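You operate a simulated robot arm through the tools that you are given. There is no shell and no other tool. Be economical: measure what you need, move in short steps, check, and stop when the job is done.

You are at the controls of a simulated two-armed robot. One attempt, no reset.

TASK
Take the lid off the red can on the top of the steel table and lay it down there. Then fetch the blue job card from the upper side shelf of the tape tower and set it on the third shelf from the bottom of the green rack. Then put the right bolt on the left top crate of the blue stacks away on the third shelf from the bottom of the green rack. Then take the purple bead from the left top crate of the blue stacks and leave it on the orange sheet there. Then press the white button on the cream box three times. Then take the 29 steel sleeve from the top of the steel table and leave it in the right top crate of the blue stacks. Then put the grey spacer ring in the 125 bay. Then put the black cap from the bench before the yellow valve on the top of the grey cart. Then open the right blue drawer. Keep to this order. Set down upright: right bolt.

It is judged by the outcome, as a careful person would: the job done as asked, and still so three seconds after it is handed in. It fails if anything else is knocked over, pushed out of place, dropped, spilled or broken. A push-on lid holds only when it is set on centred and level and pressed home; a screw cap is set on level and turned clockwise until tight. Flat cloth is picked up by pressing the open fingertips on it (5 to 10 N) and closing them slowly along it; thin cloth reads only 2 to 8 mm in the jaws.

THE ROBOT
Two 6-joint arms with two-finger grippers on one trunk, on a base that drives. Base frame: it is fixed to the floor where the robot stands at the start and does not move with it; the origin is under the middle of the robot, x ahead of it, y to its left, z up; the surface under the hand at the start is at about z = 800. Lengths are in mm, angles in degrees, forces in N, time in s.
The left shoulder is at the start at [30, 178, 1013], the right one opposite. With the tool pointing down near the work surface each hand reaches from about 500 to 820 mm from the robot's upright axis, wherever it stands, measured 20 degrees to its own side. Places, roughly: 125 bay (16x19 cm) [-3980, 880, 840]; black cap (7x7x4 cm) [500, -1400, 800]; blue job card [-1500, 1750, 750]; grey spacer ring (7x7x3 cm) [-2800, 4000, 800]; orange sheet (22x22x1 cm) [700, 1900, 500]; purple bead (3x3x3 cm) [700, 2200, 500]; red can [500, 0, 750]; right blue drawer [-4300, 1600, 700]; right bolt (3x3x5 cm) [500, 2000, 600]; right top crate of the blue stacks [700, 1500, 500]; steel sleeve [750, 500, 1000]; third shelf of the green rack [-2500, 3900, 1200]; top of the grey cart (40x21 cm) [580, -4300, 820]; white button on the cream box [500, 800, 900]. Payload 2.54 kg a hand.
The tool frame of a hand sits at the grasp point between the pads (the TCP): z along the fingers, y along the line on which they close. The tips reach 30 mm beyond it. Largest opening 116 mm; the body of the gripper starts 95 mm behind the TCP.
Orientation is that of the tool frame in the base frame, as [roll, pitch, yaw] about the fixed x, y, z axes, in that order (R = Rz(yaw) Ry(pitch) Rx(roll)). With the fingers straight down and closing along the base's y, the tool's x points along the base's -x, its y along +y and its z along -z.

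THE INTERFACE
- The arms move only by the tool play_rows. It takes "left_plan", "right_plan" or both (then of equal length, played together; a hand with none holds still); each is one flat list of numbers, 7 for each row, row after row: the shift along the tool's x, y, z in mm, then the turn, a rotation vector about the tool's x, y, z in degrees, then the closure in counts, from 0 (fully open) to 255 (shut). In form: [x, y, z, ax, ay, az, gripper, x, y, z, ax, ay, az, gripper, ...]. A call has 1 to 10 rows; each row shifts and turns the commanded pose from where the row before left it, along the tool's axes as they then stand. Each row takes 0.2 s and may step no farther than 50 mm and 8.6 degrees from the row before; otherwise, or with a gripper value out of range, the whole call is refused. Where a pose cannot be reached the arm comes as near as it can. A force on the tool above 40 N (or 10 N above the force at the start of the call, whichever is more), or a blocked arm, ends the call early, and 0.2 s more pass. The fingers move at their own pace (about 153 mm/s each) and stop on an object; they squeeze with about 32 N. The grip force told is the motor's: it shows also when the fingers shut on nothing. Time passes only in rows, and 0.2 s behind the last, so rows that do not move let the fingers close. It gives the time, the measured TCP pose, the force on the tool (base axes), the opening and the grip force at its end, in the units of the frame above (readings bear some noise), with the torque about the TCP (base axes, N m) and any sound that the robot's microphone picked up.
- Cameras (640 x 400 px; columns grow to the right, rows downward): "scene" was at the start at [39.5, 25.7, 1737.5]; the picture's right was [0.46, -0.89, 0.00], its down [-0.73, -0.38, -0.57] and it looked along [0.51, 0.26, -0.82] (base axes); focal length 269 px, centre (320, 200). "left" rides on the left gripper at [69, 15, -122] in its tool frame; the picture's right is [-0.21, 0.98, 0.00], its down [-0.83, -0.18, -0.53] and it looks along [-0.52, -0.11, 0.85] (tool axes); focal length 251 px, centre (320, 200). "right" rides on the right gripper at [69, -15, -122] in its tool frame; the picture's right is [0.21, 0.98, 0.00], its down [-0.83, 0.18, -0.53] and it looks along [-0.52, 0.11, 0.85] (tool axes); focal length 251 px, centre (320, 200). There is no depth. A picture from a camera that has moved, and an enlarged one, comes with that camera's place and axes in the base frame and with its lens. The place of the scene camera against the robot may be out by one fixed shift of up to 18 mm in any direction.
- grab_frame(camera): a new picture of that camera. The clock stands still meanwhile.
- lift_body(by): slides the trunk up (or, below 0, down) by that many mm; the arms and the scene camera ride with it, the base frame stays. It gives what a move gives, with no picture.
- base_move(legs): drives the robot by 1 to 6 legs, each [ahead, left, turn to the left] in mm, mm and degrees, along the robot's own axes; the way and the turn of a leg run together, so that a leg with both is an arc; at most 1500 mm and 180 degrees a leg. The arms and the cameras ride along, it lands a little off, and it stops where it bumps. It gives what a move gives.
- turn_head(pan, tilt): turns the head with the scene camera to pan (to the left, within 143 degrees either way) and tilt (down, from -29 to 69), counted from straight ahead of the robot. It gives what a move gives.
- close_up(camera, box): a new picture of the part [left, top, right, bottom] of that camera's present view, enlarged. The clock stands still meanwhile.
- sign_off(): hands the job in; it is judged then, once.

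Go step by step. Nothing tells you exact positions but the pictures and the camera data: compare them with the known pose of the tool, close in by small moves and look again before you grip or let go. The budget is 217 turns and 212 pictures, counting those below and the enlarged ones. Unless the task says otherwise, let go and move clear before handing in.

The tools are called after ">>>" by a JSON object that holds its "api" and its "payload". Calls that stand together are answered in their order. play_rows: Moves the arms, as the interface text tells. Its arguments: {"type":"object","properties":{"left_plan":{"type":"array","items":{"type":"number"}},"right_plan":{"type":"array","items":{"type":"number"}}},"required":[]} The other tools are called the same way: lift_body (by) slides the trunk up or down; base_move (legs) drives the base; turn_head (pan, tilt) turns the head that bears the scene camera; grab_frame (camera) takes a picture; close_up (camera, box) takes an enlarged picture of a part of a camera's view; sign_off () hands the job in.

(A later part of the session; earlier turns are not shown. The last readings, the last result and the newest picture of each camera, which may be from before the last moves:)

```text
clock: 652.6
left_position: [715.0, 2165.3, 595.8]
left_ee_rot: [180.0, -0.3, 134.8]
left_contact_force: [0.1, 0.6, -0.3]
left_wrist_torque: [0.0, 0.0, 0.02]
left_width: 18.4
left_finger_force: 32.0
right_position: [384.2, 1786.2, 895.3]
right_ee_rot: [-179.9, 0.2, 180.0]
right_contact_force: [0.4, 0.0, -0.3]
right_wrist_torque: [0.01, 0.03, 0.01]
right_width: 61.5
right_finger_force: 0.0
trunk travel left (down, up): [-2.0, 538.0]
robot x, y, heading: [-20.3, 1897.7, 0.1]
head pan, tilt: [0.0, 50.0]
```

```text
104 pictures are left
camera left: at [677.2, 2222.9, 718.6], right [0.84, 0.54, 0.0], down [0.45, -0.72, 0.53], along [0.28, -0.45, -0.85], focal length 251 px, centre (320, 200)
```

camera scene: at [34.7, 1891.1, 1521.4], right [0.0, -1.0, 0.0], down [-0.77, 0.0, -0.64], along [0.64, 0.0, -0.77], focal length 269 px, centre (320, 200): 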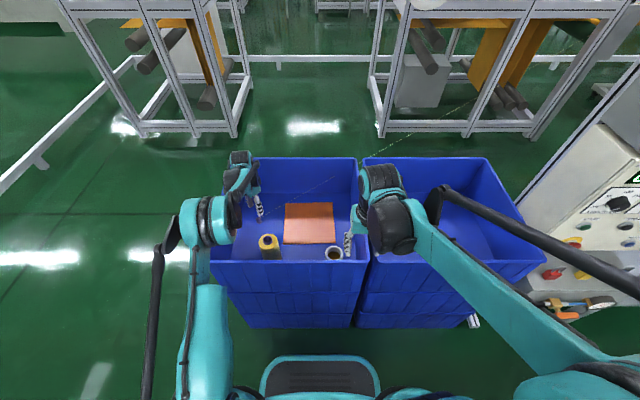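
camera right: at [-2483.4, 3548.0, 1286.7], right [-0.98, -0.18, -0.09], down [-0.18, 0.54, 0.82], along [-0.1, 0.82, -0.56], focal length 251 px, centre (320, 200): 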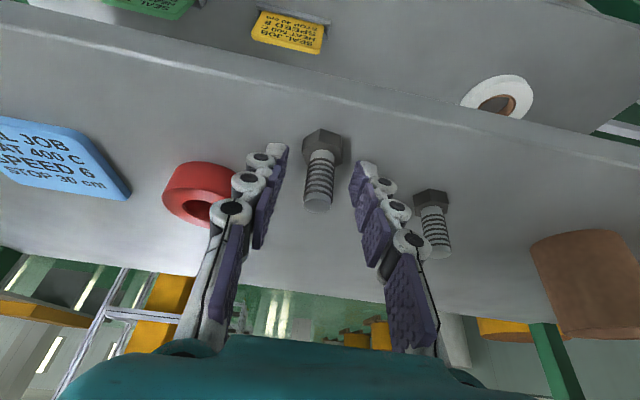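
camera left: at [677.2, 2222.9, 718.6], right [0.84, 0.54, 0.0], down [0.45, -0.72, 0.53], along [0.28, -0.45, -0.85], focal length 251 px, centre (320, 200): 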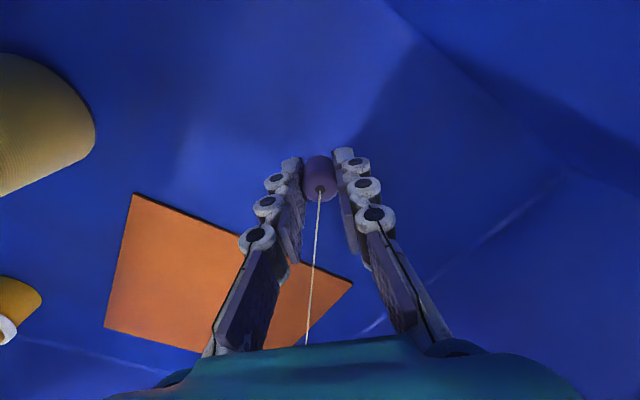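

The bead is held, thread free. I carry it low over the crate floor to the orange sheet.

>>> {"api": "play_rows", "payload": {"left_plan": [-25, -24.6, 0, 0, 0, 0, 255, -25, -24.6, 0, 0, 0, 0, 255, -25, -24.6, 0, 0, 0, 0, 255, -25, -24.6, 0, 0, 0, 0, 255, -25, -24.6, 0, 0, 0, 0, 255, 0, 0, 0, 0, 0, 0, 255]}}

>>> {"api": "grab_frame", "payload": {"camera": "left"}}

```text
clock: 654.0
left_position: [717.7, 1988.8, 593.6]
left_ee_rot: [179.8, -0.2, 134.8]
left_contact_force: [-0.8, 0.0, -0.4]
left_wrist_torque: [0.01, 0.02, -0.02]
left_width: 18.5
left_finger_force: 31.6
right_position: [384.2, 1786.2, 895.1]
right_ee_rot: [-179.9, 0.1, 180.0]
right_contact_force: [-0.3, 0.3, 0.3]
right_wrist_torque: [0.03, -0.02, -0.01]
right_width: 61.3
right_finger_force: 0.0
trunk travel left (down, up): [-2.0, 538.0]
robot x, y, heading: [-20.3, 1896.9, 0.2]
head pan, tilt: [0.0, 50.0]
```

```text
103 pictures are left
camera left: at [678.6, 2047.2, 718.1], right [0.84, 0.54, 0.0], down [0.45, -0.72, 0.53], along [0.28, -0.45, -0.85], focal length 251 px, centre (320, 200)
```

left: 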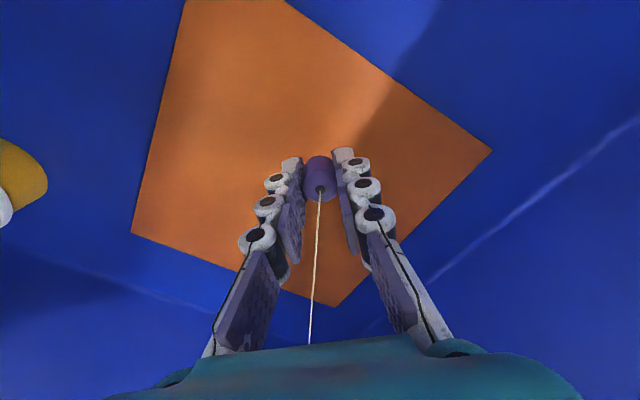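

I shift 35 mm more to the sheet's middle and lower gently.

>>> {"api": "play_rows", "payload": {"left_plan": [-25, -24.6, 0, 0, 0, 0, 255, 0, 0, 10, 0, 0, 0, 255, 0, 0, 5, 0, 0, 0, 255, 0, 0, 2, 0, 0, 0, 255, 0, 0, 2, 0, 0, 0, 255, 0, 0, 2, 0, 0, 0, 255, 0, 0, 0, 0, 0, 0, 255]}}

>>> {"api": "grab_frame", "payload": {"camera": "left"}}

```text
clock: 655.6
left_position: [717.0, 1953.3, 574.8]
left_ee_rot: [180.0, -0.2, 134.8]
left_contact_force: [0.0, 0.3, -0.4]
left_wrist_torque: [-0.02, 0.0, -0.02]
left_width: 18.4
left_finger_force: 31.8
right_position: [384.0, 1786.8, 894.8]
right_ee_rot: [-179.9, 0.1, -180.0]
right_contact_force: [0.0, -0.1, -0.5]
right_wrist_torque: [-0.02, 0.03, -0.02]
right_width: 61.2
right_finger_force: 0.1
trunk travel left (down, up): [-2.0, 538.0]
robot x, y, heading: [-16.9, 1896.6, 0.0]
head pan, tilt: [0.0, 50.0]
```

```text
102 pictures are left
camera left: at [678.5, 2012.7, 696.7], right [0.84, 0.54, 0.0], down [0.45, -0.72, 0.53], along [0.28, -0.45, -0.85], focal length 251 px, centre (320, 200)
```

left: 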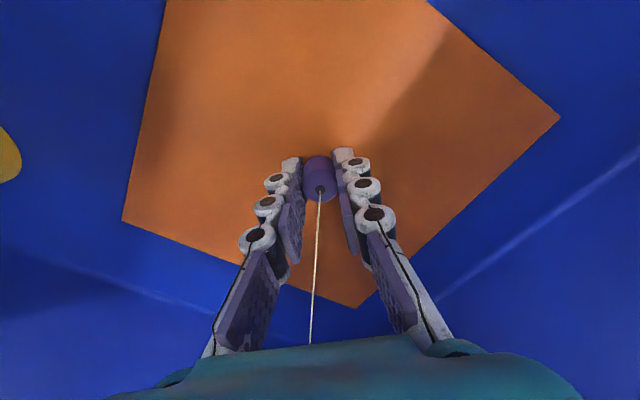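

Just above the sheet. I lower by 1.5 mm steps until contact, then release.

>>> {"api": "play_rows", "payload": {"left_plan": [0, 0, 1.5, 0, 0, 0, 255, 0, 0, 1.5, 0, 0, 0, 255, 0, 0, 1.5, 0, 0, 0, 255, 0, 0, 1.5, 0, 0, 0, 255, 0, 0, 0, 0, 0, 0, 255]}}

```text
clock: 656.8
left_position: [716.0, 1954.2, 570.1]
left_ee_rot: [-180.0, -0.2, 134.8]
left_contact_force: [5.3, 1.5, 16.1]
left_wrist_torque: [-0.02, -0.19, 0.02]
left_width: 18.5
left_finger_force: 31.9
right_position: [383.8, 1785.6, 895.5]
right_ee_rot: [-179.9, 0.3, -180.0]
right_contact_force: [-0.2, -0.3, -0.1]
right_wrist_torque: [-0.04, 0.0, 0.0]
right_width: 61.3
right_finger_force: 0.0
trunk travel left (down, up): [-2.0, 538.0]
robot x, y, heading: [-18.7, 1897.3, -0.1]
head pan, tilt: [0.0, 50.0]
```

>>> {"api": "play_rows", "payload": {"left_plan": [0, 0, -1, 0, 0, 0, 245, 0, 0, 0, 0, 0, 0, 225, 0, 0, 0, 0, 0, 0, 200, 0, 0, 0, 0, 0, 0, 150, 0, 0, -20, 0, 0, 0, 150, 0, 0, -40, 0, 0, 0, 150, 0, 0, -40, 0, 0, 0, 150, 0, 0, -45, 0, 0, 0, 150, 0, 0, -45, 0, 0, 0, 150, 0, 0, -45, 0, 0, 0, 150]}}

>>> {"api": "grab_frame", "payload": {"camera": "left"}}

```text
clock: 659.0
left_position: [715.9, 1952.4, 805.4]
left_ee_rot: [179.9, -0.1, 134.8]
left_contact_force: [0.4, -0.3, 0.0]
left_wrist_torque: [0.03, 0.0, 0.0]
left_width: 47.5
left_finger_force: 0.1
right_position: [383.9, 1786.3, 895.8]
right_ee_rot: [-179.9, 0.2, -180.0]
right_contact_force: [0.1, 0.3, 0.3]
right_wrist_torque: [0.06, 0.0, -0.03]
right_width: 61.3
right_finger_force: 0.1
trunk travel left (down, up): [-2.0, 538.0]
robot x, y, heading: [-21.8, 1896.2, -0.1]
head pan, tilt: [0.0, 50.0]
```

```text
101 pictures are left
camera left: at [678.0, 2011.2, 928.6], right [0.84, 0.54, 0.0], down [0.45, -0.72, 0.53], along [0.28, -0.45, -0.85], focal length 251 px, centre (320, 200)
```

left: 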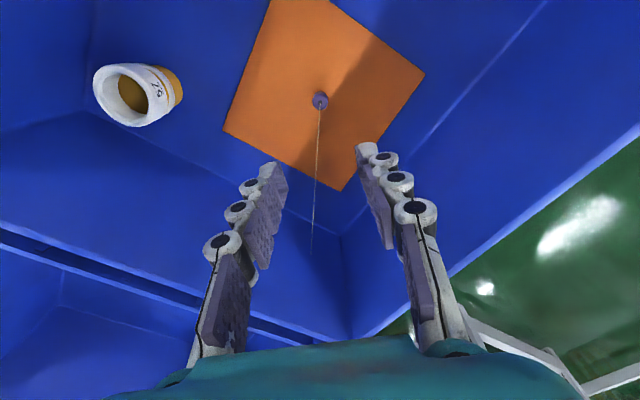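

The bead stands on the orange sheet, thread intact. Next, the white button: I raise the trunk, retract, back off and move in front of the cream box.

>>> {"api": "play_rows", "payload": {"left_plan": [0, 0, -45, 0, 0, -8, 100, 0, 0, -40, 0, 0, -8, 100, 30, -35, 0, 0, 0, -8, 100, 30, -35, 0, 0, 0, -8, 100, 35, -30, 0, 0, 0, -8, 100, 40, -20, 0, 0, 0, -5, 100, 45, 0, 0, 0, 0, 0, 100, 45, 0, 0, 0, 0, 0, 100, 45, 10, 0, 0, 0, 0, 100, 45, 10, 0, 0, 0, 0, 100]}}

>>> {"api": "lift_body", "payload": {"by": 228}}

>>> {"api": "base_move", "payload": {"legs": [[-300, 0, 0], [0, -950, 0]]}}

>>> {"api": "turn_head", "payload": {"pan": 0, "tilt": 40}}

>>> {"api": "grab_frame", "payload": {"camera": "scene"}}

```text
clock: 661.2
left_position: [370.9, 1899.5, 889.0]
left_ee_rot: [179.8, 0.0, 179.8]
left_contact_force: [0.5, 0.4, -0.2]
left_wrist_torque: [0.0, 0.02, -0.01]
left_width: 70.6
left_finger_force: 0.1
right_position: [383.5, 1786.4, 895.8]
right_ee_rot: [180.0, 0.1, -180.0]
right_contact_force: [0.0, 0.5, 0.2]
right_wrist_torque: [-0.02, -0.04, 0.0]
right_width: 61.6
right_finger_force: 0.1
trunk travel left (down, up): [-2.0, 538.0]
robot x, y, heading: [-19.4, 1897.8, 0.2]
head pan, tilt: [0.0, 50.0]
```

```text
clock: 663.6
left_position: [370.7, 1898.4, 1116.6]
left_ee_rot: [179.8, 0.0, 179.8]
left_contact_force: [0.5, 0.4, -0.3]
left_wrist_torque: [-0.01, -0.01, 0.0]
left_width: 70.3
left_finger_force: 0.2
right_position: [383.9, 1786.3, 1122.2]
right_ee_rot: [-179.9, 0.2, 179.9]
right_contact_force: [-0.1, -0.8, 0.6]
right_wrist_torque: [0.01, -0.02, -0.01]
right_width: 61.3
right_finger_force: 0.0
trunk travel left (down, up): [-230.0, 310.0]
robot x, y, heading: [-19.0, 1897.6, -0.0]
head pan, tilt: [0.0, 50.0]
```

```text
clock: 670.1
left_position: [74.6, 954.6, 1115.8]
left_ee_rot: [179.8, -0.1, 180.0]
left_contact_force: [0.6, 0.2, 0.3]
left_wrist_torque: [0.0, -0.01, -0.01]
left_width: 70.3
left_finger_force: 0.0
right_position: [89.5, 840.9, 1123.0]
right_ee_rot: [179.9, 0.2, -179.7]
right_contact_force: [-0.4, -1.6, -1.0]
right_wrist_torque: [0.0, 0.0, -0.01]
right_width: 61.6
right_finger_force: 0.0
trunk travel left (down, up): [-230.0, 310.0]
robot x, y, heading: [-314.3, 951.9, 0.5]
head pan, tilt: [0.0, 50.0]
```

```text
clock: 670.9
left_position: [75.5, 954.1, 1116.0]
left_ee_rot: [179.8, -0.1, -179.9]
left_contact_force: [1.0, -0.5, 0.5]
left_wrist_torque: [-0.03, 0.05, 0.03]
left_width: 70.5
left_finger_force: 0.0
right_position: [88.9, 841.4, 1122.5]
right_ee_rot: [-179.8, 0.0, -179.7]
right_contact_force: [-0.6, -0.1, 0.1]
right_wrist_torque: [-0.01, 0.01, -0.01]
right_width: 61.4
right_finger_force: 0.0
trunk travel left (down, up): [-230.0, 310.0]
robot x, y, heading: [-314.4, 951.0, 0.4]
head pan, tilt: [0.0, 40.0]
```

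```text
100 pictures are left
camera scene: at [-254.0, 944.6, 1763.6], right [0.01, -1.0, 0.0], down [-0.64, 0.0, -0.77], along [0.77, 0.01, -0.64], focal length 269 px, centre (320, 200)
```

scene: 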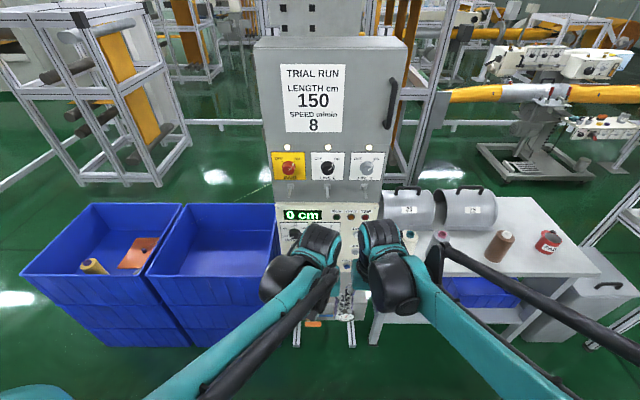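

>>> {"api": "grab_frame", "payload": {"camera": "left"}}

>>> {"api": "close_up", "payload": {"camera": "scene", "box": [250, 190, 410, 290]}}

```text
99 pictures are left
camera left: at [5.7, 968.1, 1239.7], right [0.21, 0.98, 0.0], down [0.83, -0.18, 0.53], along [0.52, -0.11, -0.85], focal length 251 px, centre (320, 200)
```

left: 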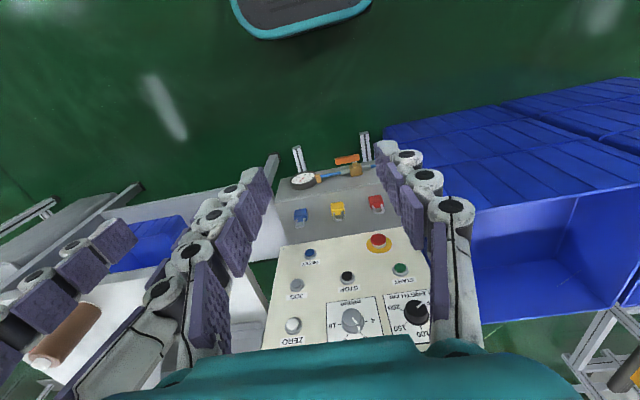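

```text
4.00 times, centred on (330, 240) of scene
camera zoom: at [-254.0, 944.6, 1763.6], right [0.01, -1.0, 0.0], down [-0.64, 0.0, -0.77], along [0.77, 0.01, -0.64], focal length 1077 px, centre (280, 40)
```

zoom: 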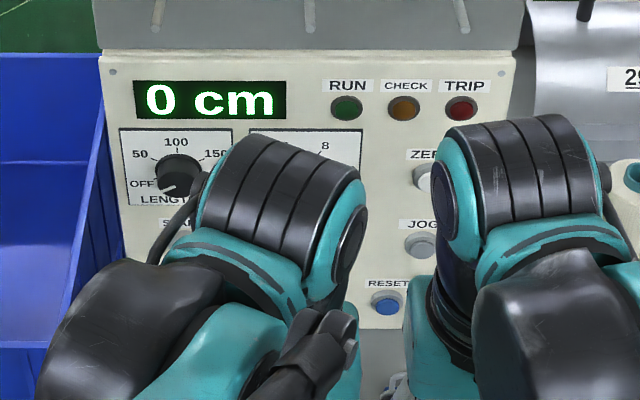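

White button is ZERO, on the sloped cream panel. I move the left hand aside, close the right gripper and tilt it 45° towards the panel.

>>> {"api": "play_rows", "payload": {"left_plan": [0, 40, 0, 0, 0, 0, 100, 0, 40, 0, 0, 0, 0, 100, 0, 40, 0, 0, 0, 0, 100, 0, 40, 0, 0, 0, 0, 100, 0, 40, 0, 0, 0, 0, 100, 0, 0, 0, 0, 0, 0, 100, 0, 0, 0, 0, 0, 0, 100], "right_plan": [0, -20, 0, 0, -7.5, 0, 255, 0, -20, 0, 0, -7.5, 0, 255, 0, 0, 0, 0, -7.5, 0, 255, 0, 0, 0, 0, -7.5, 0, 255, 0, 0, 0, 0, -7.5, 0, 255, 0, 0, 0, 0, -7.5, 0, 255, 0, 0, 0, 0, 0, 0, 255]}}

>>> {"api": "grab_frame", "payload": {"camera": "right"}}

>>> {"api": "close_up", "payload": {"camera": "scene", "box": [250, 190, 410, 290]}}

```text
clock: 672.5
left_position: [75.6, 1153.8, 1118.0]
left_ee_rot: [179.8, -0.1, -180.0]
left_contact_force: [0.2, 0.5, -0.7]
left_wrist_torque: [-0.01, 0.02, -0.01]
left_width: 70.4
left_finger_force: 0.0
right_position: [89.3, 802.7, 1122.4]
right_ee_rot: [-179.8, 45.2, -179.6]
right_contact_force: [-0.1, -1.7, -0.1]
right_wrist_torque: [-0.02, 0.05, -0.05]
right_width: 0.1
right_finger_force: 28.6
trunk travel left (down, up): [-230.0, 310.0]
robot x, y, heading: [-311.3, 949.9, 0.3]
head pan, tilt: [0.0, 40.0]
```

```text
97 pictures are left
camera right: at [-45.4, 786.8, 1160.4], right [-0.16, 0.98, -0.15], down [0.2, 0.18, 0.96], along [0.97, 0.12, -0.23], focal length 251 px, centre (320, 200)
```

right: 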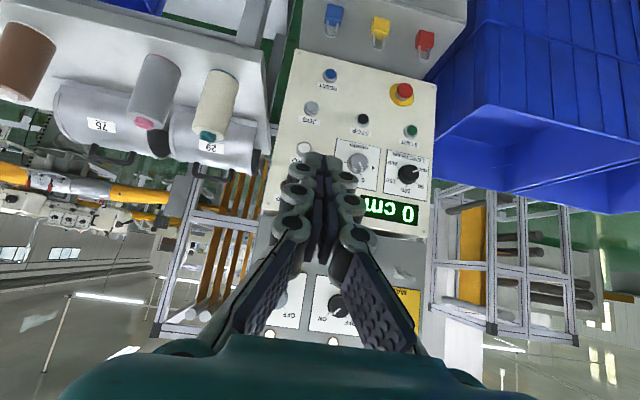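

```text
4.00 times, centred on (330, 240) of scene
camera zoom: at [-253.4, 945.2, 1763.6], right [0.01, -1.0, 0.0], down [-0.64, 0.0, -0.77], along [0.77, 0.0, -0.64], focal length 1077 px, centre (280, 40)
```

zoom: 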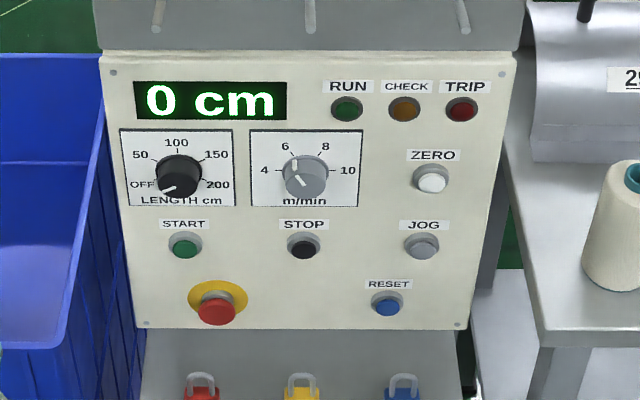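

White ZERO button at about [518, 797, 910] on a nearly vertical panel facing me. I bring the closed right fingers to point horizontally at it.

>>> {"api": "play_rows", "payload": {"right_plan": [-35, 0, 35, 0, 0, 0, 255, -35, 0, 35, 0, 0, 0, 255, -35, 0, 35, 0, 0, 0, 255, -35, 0, 35, 0, 0, 0, 255, -35, 0, 35, 0, 0, 0, 255, 0, 0, 0, 0, -7, 0, 255, 0, 0, 0, 0, -7, 0, 255, 0, 0, 0, 0, -7, 0, 255, 0, 0, 0, 0, -7, 0, 255, 0, 0, 0, 0, -7, 0, 255]}}

>>> {"api": "play_rows", "payload": {"right_plan": [38, -1.2, 15, 0, 0, 0, 255, 38, -1.2, 15, 0, 0, 0, 255, 38, -1.2, 15, 0, 0, 0, 255, 38, -1.2, 25, 0, 0, 0, 255, 39, -1.2, 25, 0, 0, 0, 255]}}

>>> {"api": "grab_frame", "payload": {"camera": "right"}}

>>> {"api": "close_up", "payload": {"camera": "scene", "box": [250, 190, 410, 290]}}

```text
clock: 674.7
left_position: [76.3, 1154.6, 1116.8]
left_ee_rot: [179.8, -0.2, -179.9]
left_contact_force: [0.3, 0.1, -0.3]
left_wrist_torque: [-0.02, 0.0, 0.01]
left_width: 70.2
left_finger_force: 0.0
right_position: [338.0, 802.4, 1123.0]
right_ee_rot: [-179.8, 80.1, -179.3]
right_contact_force: [0.3, -0.3, -0.4]
right_wrist_torque: [-0.01, -0.02, -0.01]
right_width: 0.1
right_finger_force: 28.4
trunk travel left (down, up): [-230.0, 310.0]
robot x, y, heading: [-315.9, 949.3, 0.3]
head pan, tilt: [0.0, 40.0]
```

```text
clock: 675.9
left_position: [76.8, 1153.0, 1117.8]
left_ee_rot: [179.8, -0.3, -179.9]
left_contact_force: [0.8, 0.3, -0.2]
left_wrist_torque: [0.02, 0.02, 0.01]
left_width: 70.4
left_finger_force: 0.0
right_position: [454.7, 800.1, 969.2]
right_ee_rot: [-179.6, 80.0, -179.4]
right_contact_force: [0.5, 0.1, -0.4]
right_wrist_torque: [-0.03, 0.0, 0.02]
right_width: 0.0
right_finger_force: 28.7
right hand out of reach, approached as far as the arm can: row 1, 2, 3, 4, 5
trunk travel left (down, up): [-230.0, 310.0]
robot x, y, heading: [-310.4, 949.3, 0.1]
head pan, tilt: [0.0, 40.0]
```

```text
95 pictures are left
camera right: at [322.7, 785.2, 922.8], right [-0.04, 0.98, -0.21], down [-0.38, 0.18, 0.91], along [0.92, 0.12, 0.37], focal length 251 px, centre (320, 200)
```

right: 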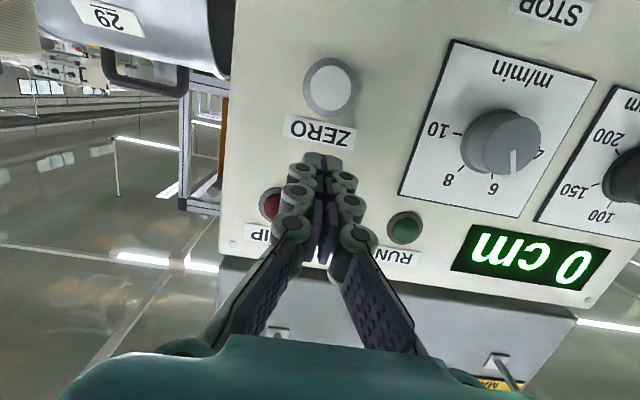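

```text
4.00 times, centred on (330, 240) of scene
camera zoom: at [-252.0, 944.2, 1763.5], right [0.01, -1.0, 0.0], down [-0.64, 0.0, -0.77], along [0.77, 0.01, -0.64], focal length 1077 px, centre (280, 40)
```

zoom: 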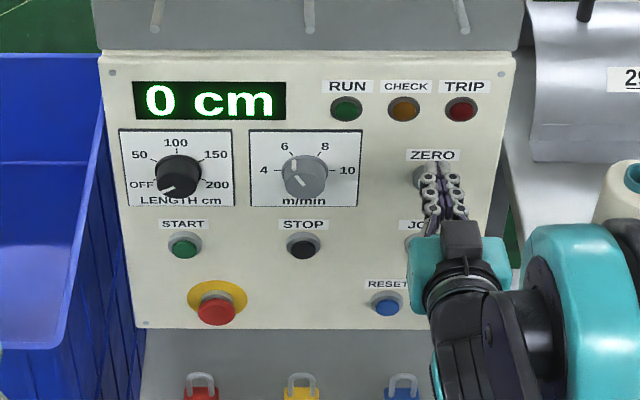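

Aligned in y; the arm cannot get lower at this trunk height, so I lower the trunk 60 mm and check.

>>> {"api": "lift_body", "payload": {"by": -60}}

>>> {"api": "play_rows", "payload": {"right_plan": [0, 0, 0, 0, 0, 0, 255]}}

>>> {"api": "grab_frame", "payload": {"camera": "right"}}

```text
clock: 676.9
left_position: [74.3, 1154.8, 1057.0]
left_ee_rot: [179.7, -0.1, -179.9]
left_contact_force: [0.3, -0.2, 0.1]
left_wrist_torque: [0.0, 0.0, -0.01]
left_width: 70.5
left_finger_force: 0.0
right_position: [452.8, 800.8, 911.5]
right_ee_rot: [-179.5, 80.2, -179.2]
right_contact_force: [-0.7, -0.7, -0.5]
right_wrist_torque: [-0.03, -0.02, -0.01]
right_width: 0.1
right_finger_force: 29.3
trunk travel left (down, up): [-170.0, 370.0]
robot x, y, heading: [-315.1, 951.3, 0.5]
head pan, tilt: [0.0, 40.0]
```

```text
clock: 677.3
left_position: [74.9, 1155.2, 1057.8]
left_ee_rot: [179.9, -0.2, -179.8]
left_contact_force: [-0.2, 0.8, 0.1]
left_wrist_torque: [0.0, -0.01, 0.0]
left_width: 70.7
left_finger_force: 0.2
right_position: [453.0, 802.0, 911.6]
right_ee_rot: [-179.6, 80.2, -179.3]
right_contact_force: [0.1, 0.0, -0.2]
right_wrist_torque: [-0.01, -0.01, -0.01]
right_width: 0.0
right_finger_force: 28.8
trunk travel left (down, up): [-170.0, 370.0]
robot x, y, heading: [-312.8, 950.4, 0.4]
head pan, tilt: [0.0, 40.0]
```

```text
93 pictures are left
camera right: at [321.4, 785.3, 864.1], right [-0.04, 0.98, -0.21], down [-0.39, 0.18, 0.91], along [0.92, 0.12, 0.37], focal length 251 px, centre (320, 200)
```

right: 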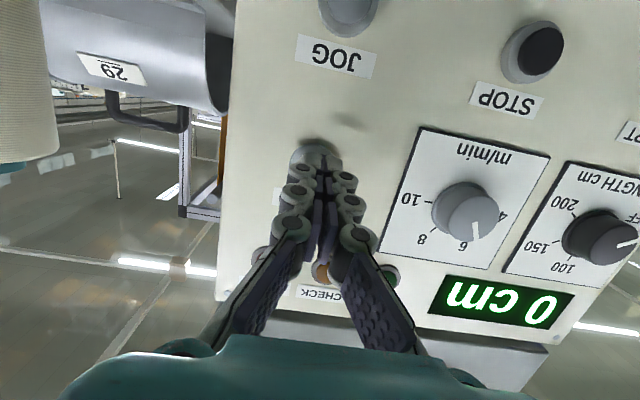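

Fingertips are in line with the button. I correct 6 mm up and 3 mm right, then advance slowly to feel the press.

>>> {"api": "play_rows", "payload": {"right_plan": [-6, -3, 0, 0, 0, 0, 255, -1.7, 0, 10, 0, 0, 0, 255, -1.7, 0, 10, 0, 0, 0, 255, -0.5, 0, 3, 0, 0, 0, 255, -0.5, 0, 3, 0, 0, 0, 255, -0.5, 0, 3, 0, 0, 0, 255, 0, 0, 0, 0, 0, 0, 255]}}

>>> {"api": "grab_frame", "payload": {"camera": "right"}}

```text
clock: 678.9
left_position: [73.4, 1152.8, 1056.9]
left_ee_rot: [179.7, -0.1, -179.9]
left_contact_force: [-0.5, 0.4, -0.4]
left_wrist_torque: [-0.01, -0.03, 0.0]
left_width: 70.8
left_finger_force: 0.0
right_position: [481.7, 797.7, 916.2]
right_ee_rot: [-179.7, 80.1, -179.5]
right_contact_force: [-18.0, -0.7, -6.3]
right_wrist_torque: [-0.05, 0.06, -0.05]
right_width: 6.1
right_finger_force: 28.7
trunk travel left (down, up): [-170.0, 370.0]
robot x, y, heading: [-313.7, 951.4, 0.4]
head pan, tilt: [0.0, 40.0]
heard: click
```

```text
92 pictures are left
camera right: at [350.2, 782.3, 869.8], right [-0.04, 0.98, -0.21], down [-0.38, 0.18, 0.91], along [0.92, 0.12, 0.37], focal length 251 px, centre (320, 200)
```

right: 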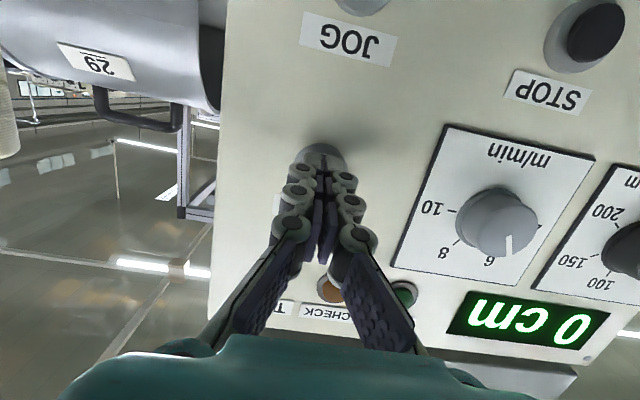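

One click. I release fully and press a second time.

>>> {"api": "play_rows", "payload": {"right_plan": [1.7, 0, -10, 0, 0, 0, 255, 1.2, 0, -7, 0, 0, 0, 255, 0, 0, 0, 0, 0, 0, 255, -1.2, 0, 7, 0, 0, 0, 255, -0.9, 0, 5, 0, 0, 0, 255, -0.9, 0, 5, 0, 0, 0, 255, 0, 0, 0, 0, 0, 0, 255]}}

>>> {"api": "play_rows", "payload": {"right_plan": [1.7, 0, -10, 0, 0, 0, 255, 1.2, 0, -7, 0, 0, 0, 255, 0, 0, 0, 0, 0, 0, 255]}}

```text
clock: 680.5
left_position: [73.5, 1153.8, 1057.1]
left_ee_rot: [179.8, -0.1, -179.9]
left_contact_force: [0.0, -0.1, 0.2]
left_wrist_torque: [0.03, 0.02, 0.0]
left_width: 70.4
left_finger_force: 0.0
right_position: [481.9, 798.5, 917.0]
right_ee_rot: [-179.6, 80.0, -179.4]
right_contact_force: [-16.4, 1.0, -6.8]
right_wrist_torque: [-0.01, 0.1, -0.01]
right_width: 6.0
right_finger_force: 28.5
trunk travel left (down, up): [-170.0, 370.0]
robot x, y, heading: [-313.1, 951.1, 0.4]
head pan, tilt: [0.0, 40.0]
heard: click
```

```text
clock: 681.3
left_position: [74.6, 1153.1, 1056.9]
left_ee_rot: [179.8, -0.1, -180.0]
left_contact_force: [0.1, -0.4, -0.4]
left_wrist_torque: [-0.03, -0.04, -0.02]
left_width: 70.3
left_finger_force: 0.1
right_position: [466.0, 797.6, 915.5]
right_ee_rot: [-179.7, 80.0, -179.4]
right_contact_force: [0.1, 0.8, 0.0]
right_wrist_torque: [0.03, 0.0, -0.02]
right_width: 0.0
right_finger_force: 28.3
trunk travel left (down, up): [-170.0, 370.0]
robot x, y, heading: [-318.8, 952.5, 0.6]
head pan, tilt: [0.0, 40.0]
```

Two presses heard. Third press, then back well off.

>>> {"api": "play_rows", "payload": {"right_plan": [-1.2, 0, 7, 0, 0, 0, 255, -0.9, 0, 5, 0, 0, 0, 255, -0.9, 0, 5, 0, 0, 0, 255, 0, 0, 0, 0, 0, 0, 255, 1.7, 0, -10, 0, 0, 0, 255, 5, 0, -30, 0, 0, 0, 255, 7, 0, -40, 0, 0, 0, 255]}}

>>> {"api": "grab_frame", "payload": {"camera": "scene"}}

```text
clock: 682.9
left_position: [74.5, 1153.0, 1057.0]
left_ee_rot: [179.9, -0.1, -180.0]
left_contact_force: [0.1, 0.5, -0.2]
left_wrist_torque: [0.03, -0.01, -0.01]
left_width: 70.6
left_finger_force: 0.1
right_position: [436.7, 799.2, 938.9]
right_ee_rot: [-179.6, 80.1, -179.3]
right_contact_force: [0.0, 0.6, 0.7]
right_wrist_torque: [0.01, 0.04, -0.03]
right_width: 0.0
right_finger_force: 28.5
right hand out of reach, approached as far as the arm can: row 6, 7
trunk travel left (down, up): [-170.0, 370.0]
robot x, y, heading: [-319.6, 945.7, 0.3]
head pan, tilt: [0.0, 40.0]
heard: click
```

```text
91 pictures are left
camera scene: at [-254.6, 944.7, 1703.7], right [0.01, -1.0, 0.0], down [-0.64, 0.0, -0.77], along [0.77, 0.01, -0.64], focal length 269 px, centre (320, 200)
```

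scene: 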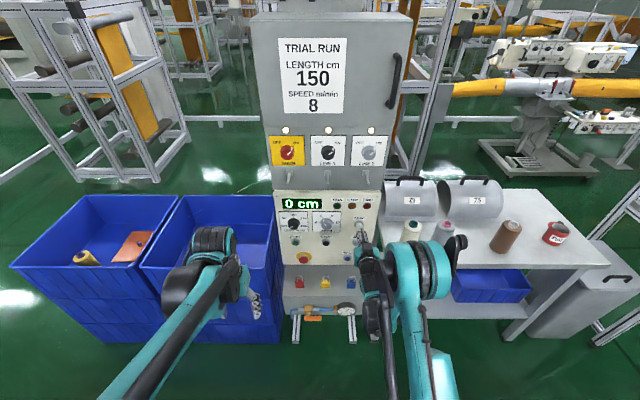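

Three clicks heard. Next the "29" sleeve. I back off, restore the right hand, raise the trunk to nominal and move in front of the table.

>>> {"api": "base_move", "payload": {"legs": [[-60, 0, 0]]}}

>>> {"api": "play_rows", "payload": {"right_plan": [0, 0, 0, 0, 8, 0, 200, 0, 0, 0, 0, 8, 0, 200, 0, 0, 0, 0, 8, 0, 200, 0, 0, 0, 0, 8, 0, 200, 0, 0, 0, 0, 8, 0, 200, 0, 0, 0, 0, 8, 0, 200, 0, 0, 0, 0, 8, 0, 120, 0, 0, 0, 0, 8, 0, 120, 0, 0, 0, 0, 8, 0, 120, 20, 0, -20, 0, 8, 0, 120]}}

>>> {"api": "play_rows", "payload": {"right_plan": [30, 0, -30, 0, 0, 0, 120, 30, 0, -30, 0, 0, 0, 120, 30, 0, -30, 0, 0, 0, 120, 40, 0, -20, 0, 0, 0, 120, 40, 0, -20, 0, 0, 0, 120, 40, 0, 0, 0, 0, 0, 120]}}

>>> {"api": "lift_body", "payload": {"by": 60}}

>>> {"api": "base_move", "payload": {"legs": [[0, -690, 0], [150, 0, 0]]}}

>>> {"api": "turn_head", "payload": {"pan": 15, "tilt": 50}}

>>> {"api": "grab_frame", "payload": {"camera": "scene"}}

>>> {"api": "grab_frame", "payload": {"camera": "left"}}

```text
clock: 683.8
left_position: [13.5, 1153.4, 1058.3]
left_ee_rot: [179.8, -0.1, -179.9]
left_contact_force: [0.3, 0.0, -0.2]
left_wrist_torque: [0.02, -0.04, 0.02]
left_width: 70.5
left_finger_force: 0.0
right_position: [376.8, 799.3, 940.2]
right_ee_rot: [-179.6, 80.1, -179.2]
right_contact_force: [-0.4, -0.7, 0.4]
right_wrist_torque: [-0.02, 0.03, 0.01]
right_width: 0.0
right_finger_force: 29.1
trunk travel left (down, up): [-170.0, 370.0]
robot x, y, heading: [-372.3, 949.6, 0.2]
head pan, tilt: [0.0, 40.0]
```

```text
clock: 686.0
left_position: [13.9, 1153.2, 1056.6]
left_ee_rot: [179.9, -0.2, -179.9]
left_contact_force: [-0.1, -0.1, -0.1]
left_wrist_torque: [0.01, -0.04, 0.0]
left_width: 70.4
left_finger_force: 0.1
right_position: [355.2, 797.6, 955.4]
right_ee_rot: [-179.9, 0.0, -179.7]
right_contact_force: [0.3, 0.0, 0.0]
right_wrist_torque: [-0.02, -0.01, -0.01]
right_width: 61.4
right_finger_force: 0.1
trunk travel left (down, up): [-170.0, 370.0]
robot x, y, heading: [-375.7, 950.0, 0.4]
head pan, tilt: [0.0, 40.0]
```

```text
clock: 687.4
left_position: [14.0, 1154.0, 1057.3]
left_ee_rot: [179.8, 0.0, -179.9]
left_contact_force: [-0.3, 0.2, 0.0]
left_wrist_torque: [0.02, -0.04, 0.0]
left_width: 70.4
left_finger_force: 0.2
right_position: [143.5, 797.4, 1088.2]
right_ee_rot: [-179.9, 0.1, -179.6]
right_contact_force: [-1.1, 0.2, 0.7]
right_wrist_torque: [0.02, -0.03, -0.02]
right_width: 61.5
right_finger_force: 0.2
trunk travel left (down, up): [-170.0, 370.0]
robot x, y, heading: [-373.5, 949.0, 0.4]
head pan, tilt: [0.0, 40.0]
```

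```text
clock: 688.4
left_position: [15.2, 1153.4, 1116.4]
left_ee_rot: [179.8, -0.1, -179.9]
left_contact_force: [0.2, -0.1, -0.5]
left_wrist_torque: [0.02, 0.0, -0.02]
left_width: 70.6
left_finger_force: 0.0
right_position: [145.8, 797.9, 1145.9]
right_ee_rot: [-179.9, -0.1, -179.7]
right_contact_force: [0.4, 0.1, -0.2]
right_wrist_torque: [-0.02, 0.0, -0.04]
right_width: 61.4
right_finger_force: 0.0
trunk travel left (down, up): [-230.0, 310.0]
robot x, y, heading: [-374.2, 950.1, 0.8]
head pan, tilt: [0.0, 40.0]
```

```text
clock: 693.2
left_position: [171.4, 476.1, 1116.4]
left_ee_rot: [179.9, -0.1, -179.3]
left_contact_force: [-0.2, -0.3, 0.0]
left_wrist_torque: [0.0, 0.05, 0.01]
left_width: 70.4
left_finger_force: 0.0
right_position: [304.9, 121.1, 1144.7]
right_ee_rot: [-179.9, -0.1, -179.1]
right_contact_force: [0.4, -0.2, -0.1]
right_wrist_torque: [0.01, 0.09, -0.01]
right_width: 61.5
right_finger_force: 0.0
trunk travel left (down, up): [-230.0, 310.0]
robot x, y, heading: [-216.5, 272.4, 1.1]
head pan, tilt: [0.0, 40.0]
```

```text
clock: 694.0
left_position: [170.2, 476.7, 1115.2]
left_ee_rot: [179.8, -0.2, -179.4]
left_contact_force: [-0.3, -0.4, -0.3]
left_wrist_torque: [-0.03, 0.01, 0.01]
left_width: 70.6
left_finger_force: 0.0
right_position: [304.5, 122.8, 1145.4]
right_ee_rot: [-179.9, 0.0, -179.2]
right_contact_force: [-1.3, 0.0, -0.3]
right_wrist_torque: [-0.02, -0.02, 0.01]
right_width: 61.4
right_finger_force: 0.0
trunk travel left (down, up): [-230.0, 310.0]
robot x, y, heading: [-212.4, 270.6, 1.2]
head pan, tilt: [15.0, 50.0]
```

```text
90 pictures are left
camera scene: at [-168.3, 283.3, 1749.5], right [0.27, -0.96, 0.0], down [-0.74, -0.21, -0.64], along [0.62, 0.18, -0.77], focal length 269 px, centre (320, 200)
```

scene: 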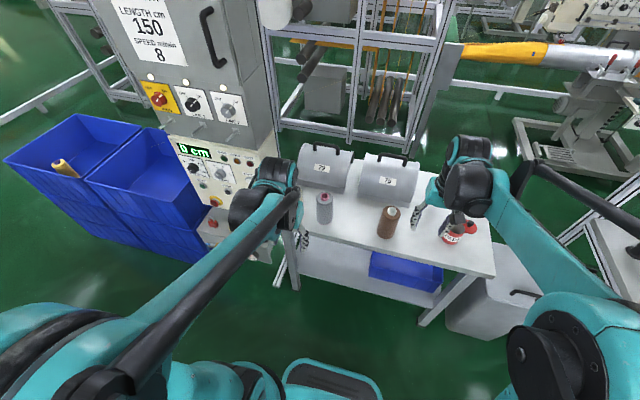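

```text
89 pictures are left
camera left: at [99.8, 489.8, 1240.1], right [0.2, 0.98, 0.0], down [0.83, -0.17, 0.53], along [0.52, -0.1, -0.85], focal length 251 px, centre (320, 200)
```

left: 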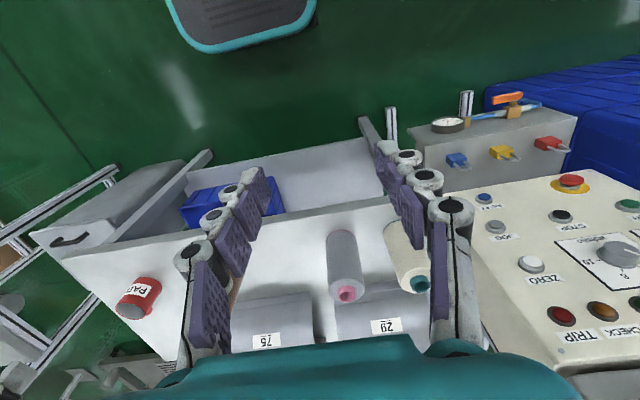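

>>> {"api": "base_move", "payload": {"legs": [[190, 0, -1.2]]}}

>>> {"api": "play_rows", "payload": {"left_plan": [0, 0, -40, 0, 0, -8.5, 60, 0, 0, -30, 0, 0, -8.5, 60, 0, 0, 0, 0, 0, -8.5, 60, 0, 0, 0, 0, 0, -8.5, 60, 0, 0, 0, 0, 0, -8.5, 60, 0, 0, 0, 0, 0, -8.5, 60, 0, 0, 0, 0, 0, -8.5, 60, 0, 0, 0, 0, 0, -8.5, 60, 0, 0, 0, 0, 0, -8.5, 60, 0, 0, 0, 0, 0, -8.5, 60]}}

>>> {"api": "close_up", "payload": {"camera": "scene", "box": [200, 110, 440, 260]}}

>>> {"api": "grab_frame", "payload": {"camera": "left"}}

```text
clock: 695.5
left_position: [366.9, 470.4, 1116.7]
left_ee_rot: [179.8, -0.3, 179.6]
left_contact_force: [0.4, -0.4, -0.4]
left_wrist_torque: [-0.02, 0.03, -0.04]
left_width: 70.8
left_finger_force: 0.0
right_position: [494.3, 112.6, 1144.9]
right_ee_rot: [-179.9, -0.2, 179.7]
right_contact_force: [0.1, 0.1, -0.7]
right_wrist_torque: [-0.01, 0.06, 0.01]
right_width: 61.2
right_finger_force: 0.2
trunk travel left (down, up): [-230.0, 310.0]
robot x, y, heading: [-25.1, 268.3, -0.3]
head pan, tilt: [15.0, 50.0]
```

```text
clock: 697.7
left_position: [365.9, 470.3, 1186.8]
left_ee_rot: [179.9, 0.3, -95.2]
left_contact_force: [0.1, -0.4, -0.1]
left_wrist_torque: [-0.05, 0.0, 0.01]
left_width: 89.1
left_finger_force: 0.0
right_position: [493.4, 112.7, 1145.1]
right_ee_rot: [180.0, 0.0, 179.8]
right_contact_force: [0.1, -0.1, -0.7]
right_wrist_torque: [0.0, -0.02, 0.01]
right_width: 61.0
right_finger_force: 0.1
trunk travel left (down, up): [-230.0, 310.0]
robot x, y, heading: [-24.4, 273.2, -0.2]
head pan, tilt: [15.0, 50.0]
```

```text
2.67 times, centred on (320, 185) of scene
camera zoom: at [24.8, 283.8, 1749.5], right [0.26, -0.97, 0.0], down [-0.74, -0.2, -0.64], along [0.62, 0.16, -0.77], focal length 718 px, centre (320, 240)
```

zoom: 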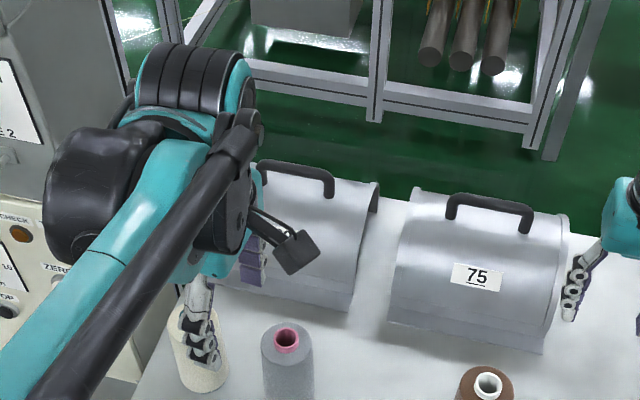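

```text
87 pictures are left
camera left: at [344.4, 401.3, 1309.6], right [-0.95, 0.3, 0.0], down [0.26, 0.8, 0.54], along [0.16, 0.51, -0.84], focal length 251 px, centre (320, 200)
```

left: 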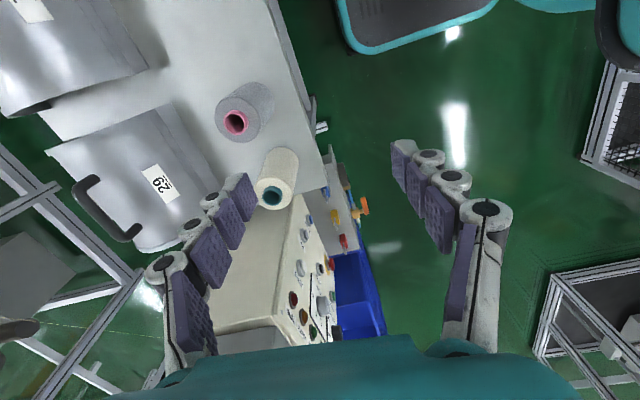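

The sleeve's handle bar is near [690, 505, 1020], running along y. I move the left hand over it, high, and look down.

>>> {"api": "play_rows", "payload": {"left_plan": [-8, -46, 5, 0, 0, -5, 60, -8, -46, 5, 0, 0, 0, 60, -8, -46, 5, 0, 0, 0, 60, -8, -46, 5, 0, 0, 0, 60, -8, -46, 5, 0, 0, 0, 60, 0, -46, 5, 0, 0, 0, 60, 0, -44, 0, 0, 0, 0, 60]}}

>>> {"api": "grab_frame", "payload": {"camera": "left"}}

```text
clock: 699.3
left_position: [688.8, 503.7, 1156.3]
left_ee_rot: [179.8, 0.2, -90.5]
left_contact_force: [0.1, 0.2, -0.4]
left_wrist_torque: [-0.02, 0.04, 0.02]
left_width: 88.7
left_finger_force: 0.0
right_position: [494.7, 114.1, 1144.8]
right_ee_rot: [-179.9, -0.1, 179.9]
right_contact_force: [0.6, 0.2, -0.5]
right_wrist_torque: [-0.03, 0.07, 0.0]
right_width: 61.5
right_finger_force: 0.0
trunk travel left (down, up): [-230.0, 310.0]
robot x, y, heading: [-25.8, 273.3, -0.1]
head pan, tilt: [15.0, 50.0]
```

```text
86 pictures are left
camera left: at [673.2, 433.3, 1278.5], right [-0.98, 0.22, 0.0], down [0.19, 0.82, 0.54], along [0.12, 0.52, -0.84], focal length 251 px, centre (320, 200)
```

left: 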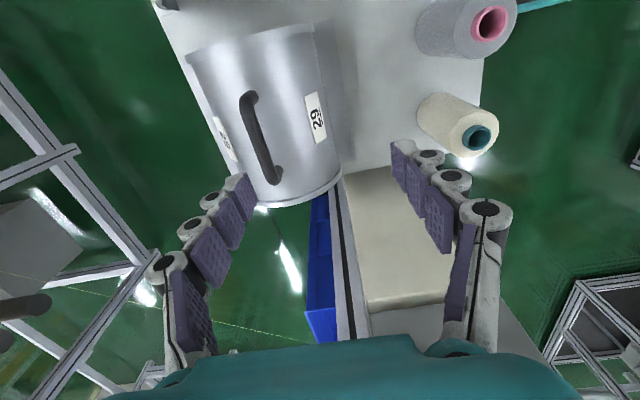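

Handle centre refined: [776, 523, 960], rotated about 5°. I drive 75 mm closer, align, and look again nearer.

>>> {"api": "base_move", "payload": {"legs": [[75, 0, 0]]}}

>>> {"api": "play_rows", "payload": {"left_plan": [-10, -6, 30, 0, 0, 5, 100, -9, -5, 40, 0, 0, 0, 100, 0, 0, 40, 0, 0, 0, 100]}}

>>> {"api": "grab_frame", "payload": {"camera": "left"}}

```text
clock: 700.4
left_position: [762.9, 502.7, 1156.3]
left_ee_rot: [179.8, 0.2, -90.4]
left_contact_force: [0.5, -1.3, 0.2]
left_wrist_torque: [-0.01, 0.06, -0.01]
left_width: 88.8
left_finger_force: 0.1
right_position: [569.0, 112.8, 1145.5]
right_ee_rot: [-179.9, -0.2, 179.8]
right_contact_force: [-0.5, -0.4, -0.7]
right_wrist_torque: [0.02, 0.04, 0.0]
right_width: 61.1
right_finger_force: 0.0
trunk travel left (down, up): [-230.0, 310.0]
robot x, y, heading: [51.4, 274.9, -0.2]
head pan, tilt: [15.0, 50.0]
```

```text
clock: 701.1
left_position: [774.4, 521.0, 1046.7]
left_ee_rot: [179.9, 0.2, -95.4]
left_contact_force: [0.0, -0.5, -0.2]
left_wrist_torque: [-0.02, 0.0, 0.02]
left_width: 70.5
left_finger_force: 0.0
right_position: [567.7, 113.7, 1144.7]
right_ee_rot: [-179.9, -0.1, 179.8]
right_contact_force: [0.4, 0.4, -0.1]
right_wrist_torque: [0.01, 0.02, -0.01]
right_width: 61.4
right_finger_force: 0.0
trunk travel left (down, up): [-230.0, 310.0]
robot x, y, heading: [50.4, 271.4, -0.2]
head pan, tilt: [15.0, 50.0]
```

```text
85 pictures are left
camera left: at [751.4, 453.9, 1169.3], right [-0.95, 0.31, 0.0], down [0.26, 0.8, 0.54], along [0.16, 0.51, -0.84], focal length 251 px, centre (320, 200)
```

left: 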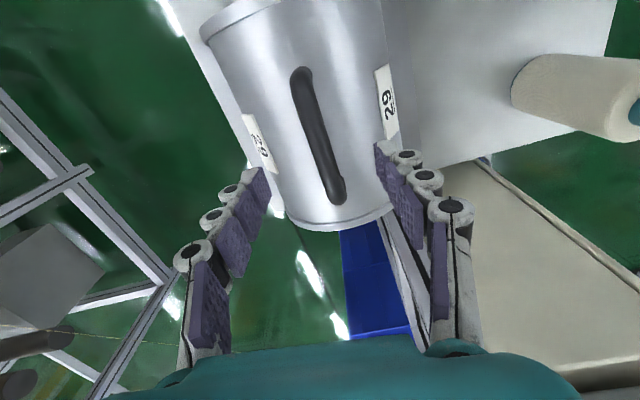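

Bar centred between the fingers at about z 968. I descend astride it and close.

>>> {"api": "play_rows", "payload": {"left_plan": [-2, 1, 30, 0, 0, 0, 110, 0, 0, 25, 0, 0, 0, 130, 0, 0, 15, 0, 0, 0, 140, 0, 0, 0, 0, 0, 0, 140]}}

>>> {"api": "grab_frame", "payload": {"camera": "left"}}

```text
clock: 702.1
left_position: [772.7, 524.8, 976.5]
left_ee_rot: [179.9, 0.2, -95.4]
left_contact_force: [-0.2, 0.2, 0.7]
left_wrist_torque: [-0.06, -0.02, 0.0]
left_width: 52.4
left_finger_force: 0.0
right_position: [567.7, 112.9, 1144.9]
right_ee_rot: [-179.9, 0.0, 179.8]
right_contact_force: [-0.6, -0.2, -0.5]
right_wrist_torque: [-0.01, 0.0, 0.01]
right_width: 61.4
right_finger_force: 0.1
trunk travel left (down, up): [-230.0, 310.0]
robot x, y, heading: [50.7, 269.8, -0.4]
head pan, tilt: [15.0, 50.0]
```

```text
84 pictures are left
camera left: at [750.5, 455.4, 1100.1], right [-0.95, 0.31, 0.0], down [0.26, 0.8, 0.54], along [0.16, 0.51, -0.84], focal length 251 px, centre (320, 200)
```

left: 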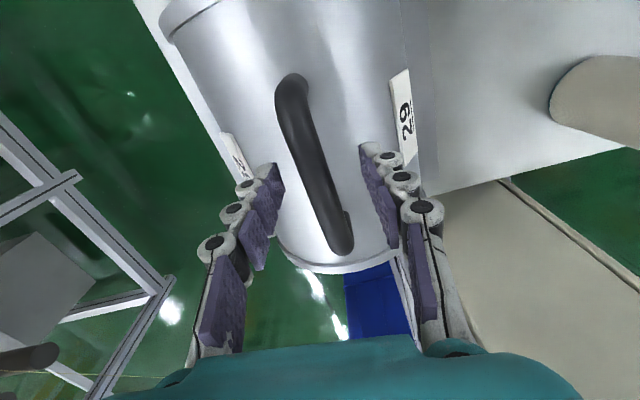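

>>> {"api": "play_rows", "payload": {"left_plan": [0, 0, 0, 0, 0, 0, 190, 0, 0, 0, 0, 0, 0, 255, 0, 0, 0, 0, 0, 0, 255, 0, 0, 0, 0, 0, 0, 255, 0, 0, -5, 0, 0, 0, 255, 0, 0, -8, 0, 0, 0, 255, 0, 0, 0, 0, 0, 0, 255]}}

>>> {"api": "grab_frame", "payload": {"camera": "left"}}

```text
clock: 703.8
left_position: [772.5, 523.6, 989.5]
left_ee_rot: [179.9, 0.2, -95.5]
left_contact_force: [-0.1, -0.2, -8.1]
left_wrist_torque: [-0.05, 0.05, 0.04]
left_width: 16.8
left_finger_force: 32.2
right_position: [568.1, 112.8, 1143.9]
right_ee_rot: [-179.8, 0.0, 179.7]
right_contact_force: [-0.5, 0.6, -0.6]
right_wrist_torque: [0.01, -0.01, 0.01]
right_width: 61.3
right_finger_force: 0.0
trunk travel left (down, up): [-230.0, 310.0]
robot x, y, heading: [51.2, 271.6, -0.3]
head pan, tilt: [15.0, 50.0]
```

```text
83 pictures are left
camera left: at [751.3, 455.8, 1112.5], right [-0.95, 0.31, 0.0], down [0.26, 0.8, 0.54], along [0.16, 0.51, -0.84], focal length 251 px, centre (320, 200)
```

left: 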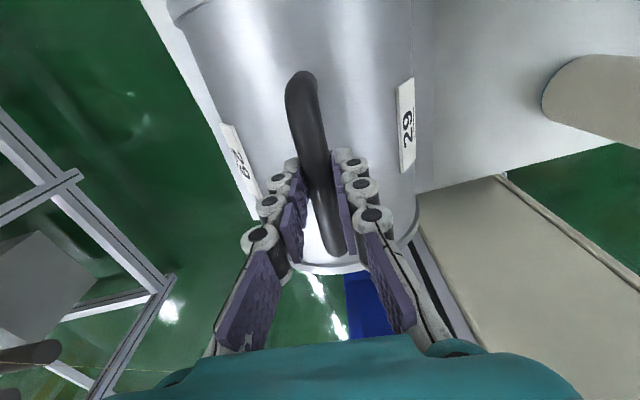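

The sleeve hangs level (8 N). I lift it high over the spools and back away from the table.

>>> {"api": "play_rows", "payload": {"left_plan": [0, 0, -20, 0, 0, 0, 255, 0, 0, -25, 0, 0, 0, 255, 0, 0, -25, 0, 0, 0, 255, 0, 0, -25, 0, 0, 0, 255, 0, 0, -25, 0, 0, 0, 255]}}

>>> {"api": "lift_body", "payload": {"by": 150}}

>>> {"api": "base_move", "payload": {"legs": [[-460, 0, 0.3], [0, 910, 0]]}}

>>> {"api": "turn_head", "payload": {"pan": 15, "tilt": 50}}

>>> {"api": "grab_frame", "payload": {"camera": "scene"}}

```text
clock: 705.0
left_position: [773.4, 522.9, 1108.9]
left_ee_rot: [179.8, 0.2, -95.4]
left_contact_force: [0.4, 0.4, -7.9]
left_wrist_torque: [-0.06, 0.0, -0.02]
left_width: 16.8
left_finger_force: 31.7
right_position: [568.2, 113.2, 1144.8]
right_ee_rot: [-179.8, 0.0, 179.7]
right_contact_force: [0.0, -0.9, 0.9]
right_wrist_torque: [-0.01, 0.02, -0.01]
right_width: 61.5
right_finger_force: 0.1
trunk travel left (down, up): [-230.0, 310.0]
robot x, y, heading: [46.6, 271.0, -0.3]
head pan, tilt: [15.0, 50.0]
```

```text
clock: 706.7
left_position: [774.8, 523.7, 1258.7]
left_ee_rot: [179.7, 0.2, -95.4]
left_contact_force: [0.8, 0.3, -7.6]
left_wrist_torque: [-0.07, 0.04, -0.04]
left_width: 16.9
left_finger_force: 31.6
right_position: [569.3, 114.0, 1295.1]
right_ee_rot: [-179.8, -0.1, 179.8]
right_contact_force: [0.2, 0.2, 0.1]
right_wrist_torque: [-0.03, 0.01, 0.03]
right_width: 61.3
right_finger_force: 0.0
trunk travel left (down, up): [-380.0, 160.0]
robot x, y, heading: [49.8, 274.5, 0.1]
head pan, tilt: [15.0, 50.0]
```

```text
clock: 713.8
left_position: [308.0, 1439.9, 1257.8]
left_ee_rot: [179.7, 0.2, -94.7]
left_contact_force: [-0.2, 1.0, -7.6]
left_wrist_torque: [-0.08, 0.02, 0.03]
left_width: 16.6
left_finger_force: 31.6
right_position: [107.7, 1026.6, 1295.4]
right_ee_rot: [-179.9, -0.1, -179.5]
right_contact_force: [-0.9, -0.8, 0.1]
right_wrist_torque: [0.0, 0.0, 0.03]
right_width: 61.5
right_finger_force: 0.0
trunk travel left (down, up): [-380.0, 160.0]
robot x, y, heading: [-410.9, 1182.3, 0.7]
head pan, tilt: [15.0, 50.0]
```

```text
clock: 714.4
left_position: [309.4, 1438.0, 1259.2]
left_ee_rot: [179.8, 0.2, -94.9]
left_contact_force: [0.6, 0.2, -7.5]
left_wrist_torque: [-0.07, -0.02, -0.02]
left_width: 16.7
left_finger_force: 31.8
right_position: [106.6, 1027.3, 1294.9]
right_ee_rot: [-179.9, -0.1, -179.7]
right_contact_force: [0.1, 0.2, 0.4]
right_wrist_torque: [0.0, 0.0, -0.02]
right_width: 61.5
right_finger_force: 0.0
trunk travel left (down, up): [-380.0, 160.0]
robot x, y, heading: [-412.2, 1179.1, 0.2]
head pan, tilt: [15.0, 50.0]
```

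```text
82 pictures are left
camera scene: at [-362.0, 1192.1, 1899.4], right [0.27, -0.96, 0.0], down [-0.74, -0.2, -0.64], along [0.62, 0.17, -0.77], focal length 269 px, centre (320, 200)
```

scene: 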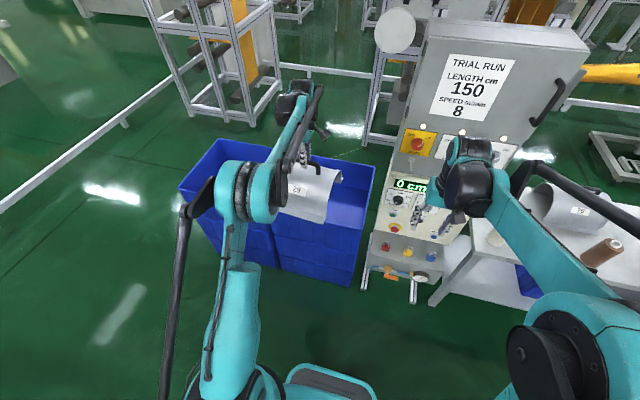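

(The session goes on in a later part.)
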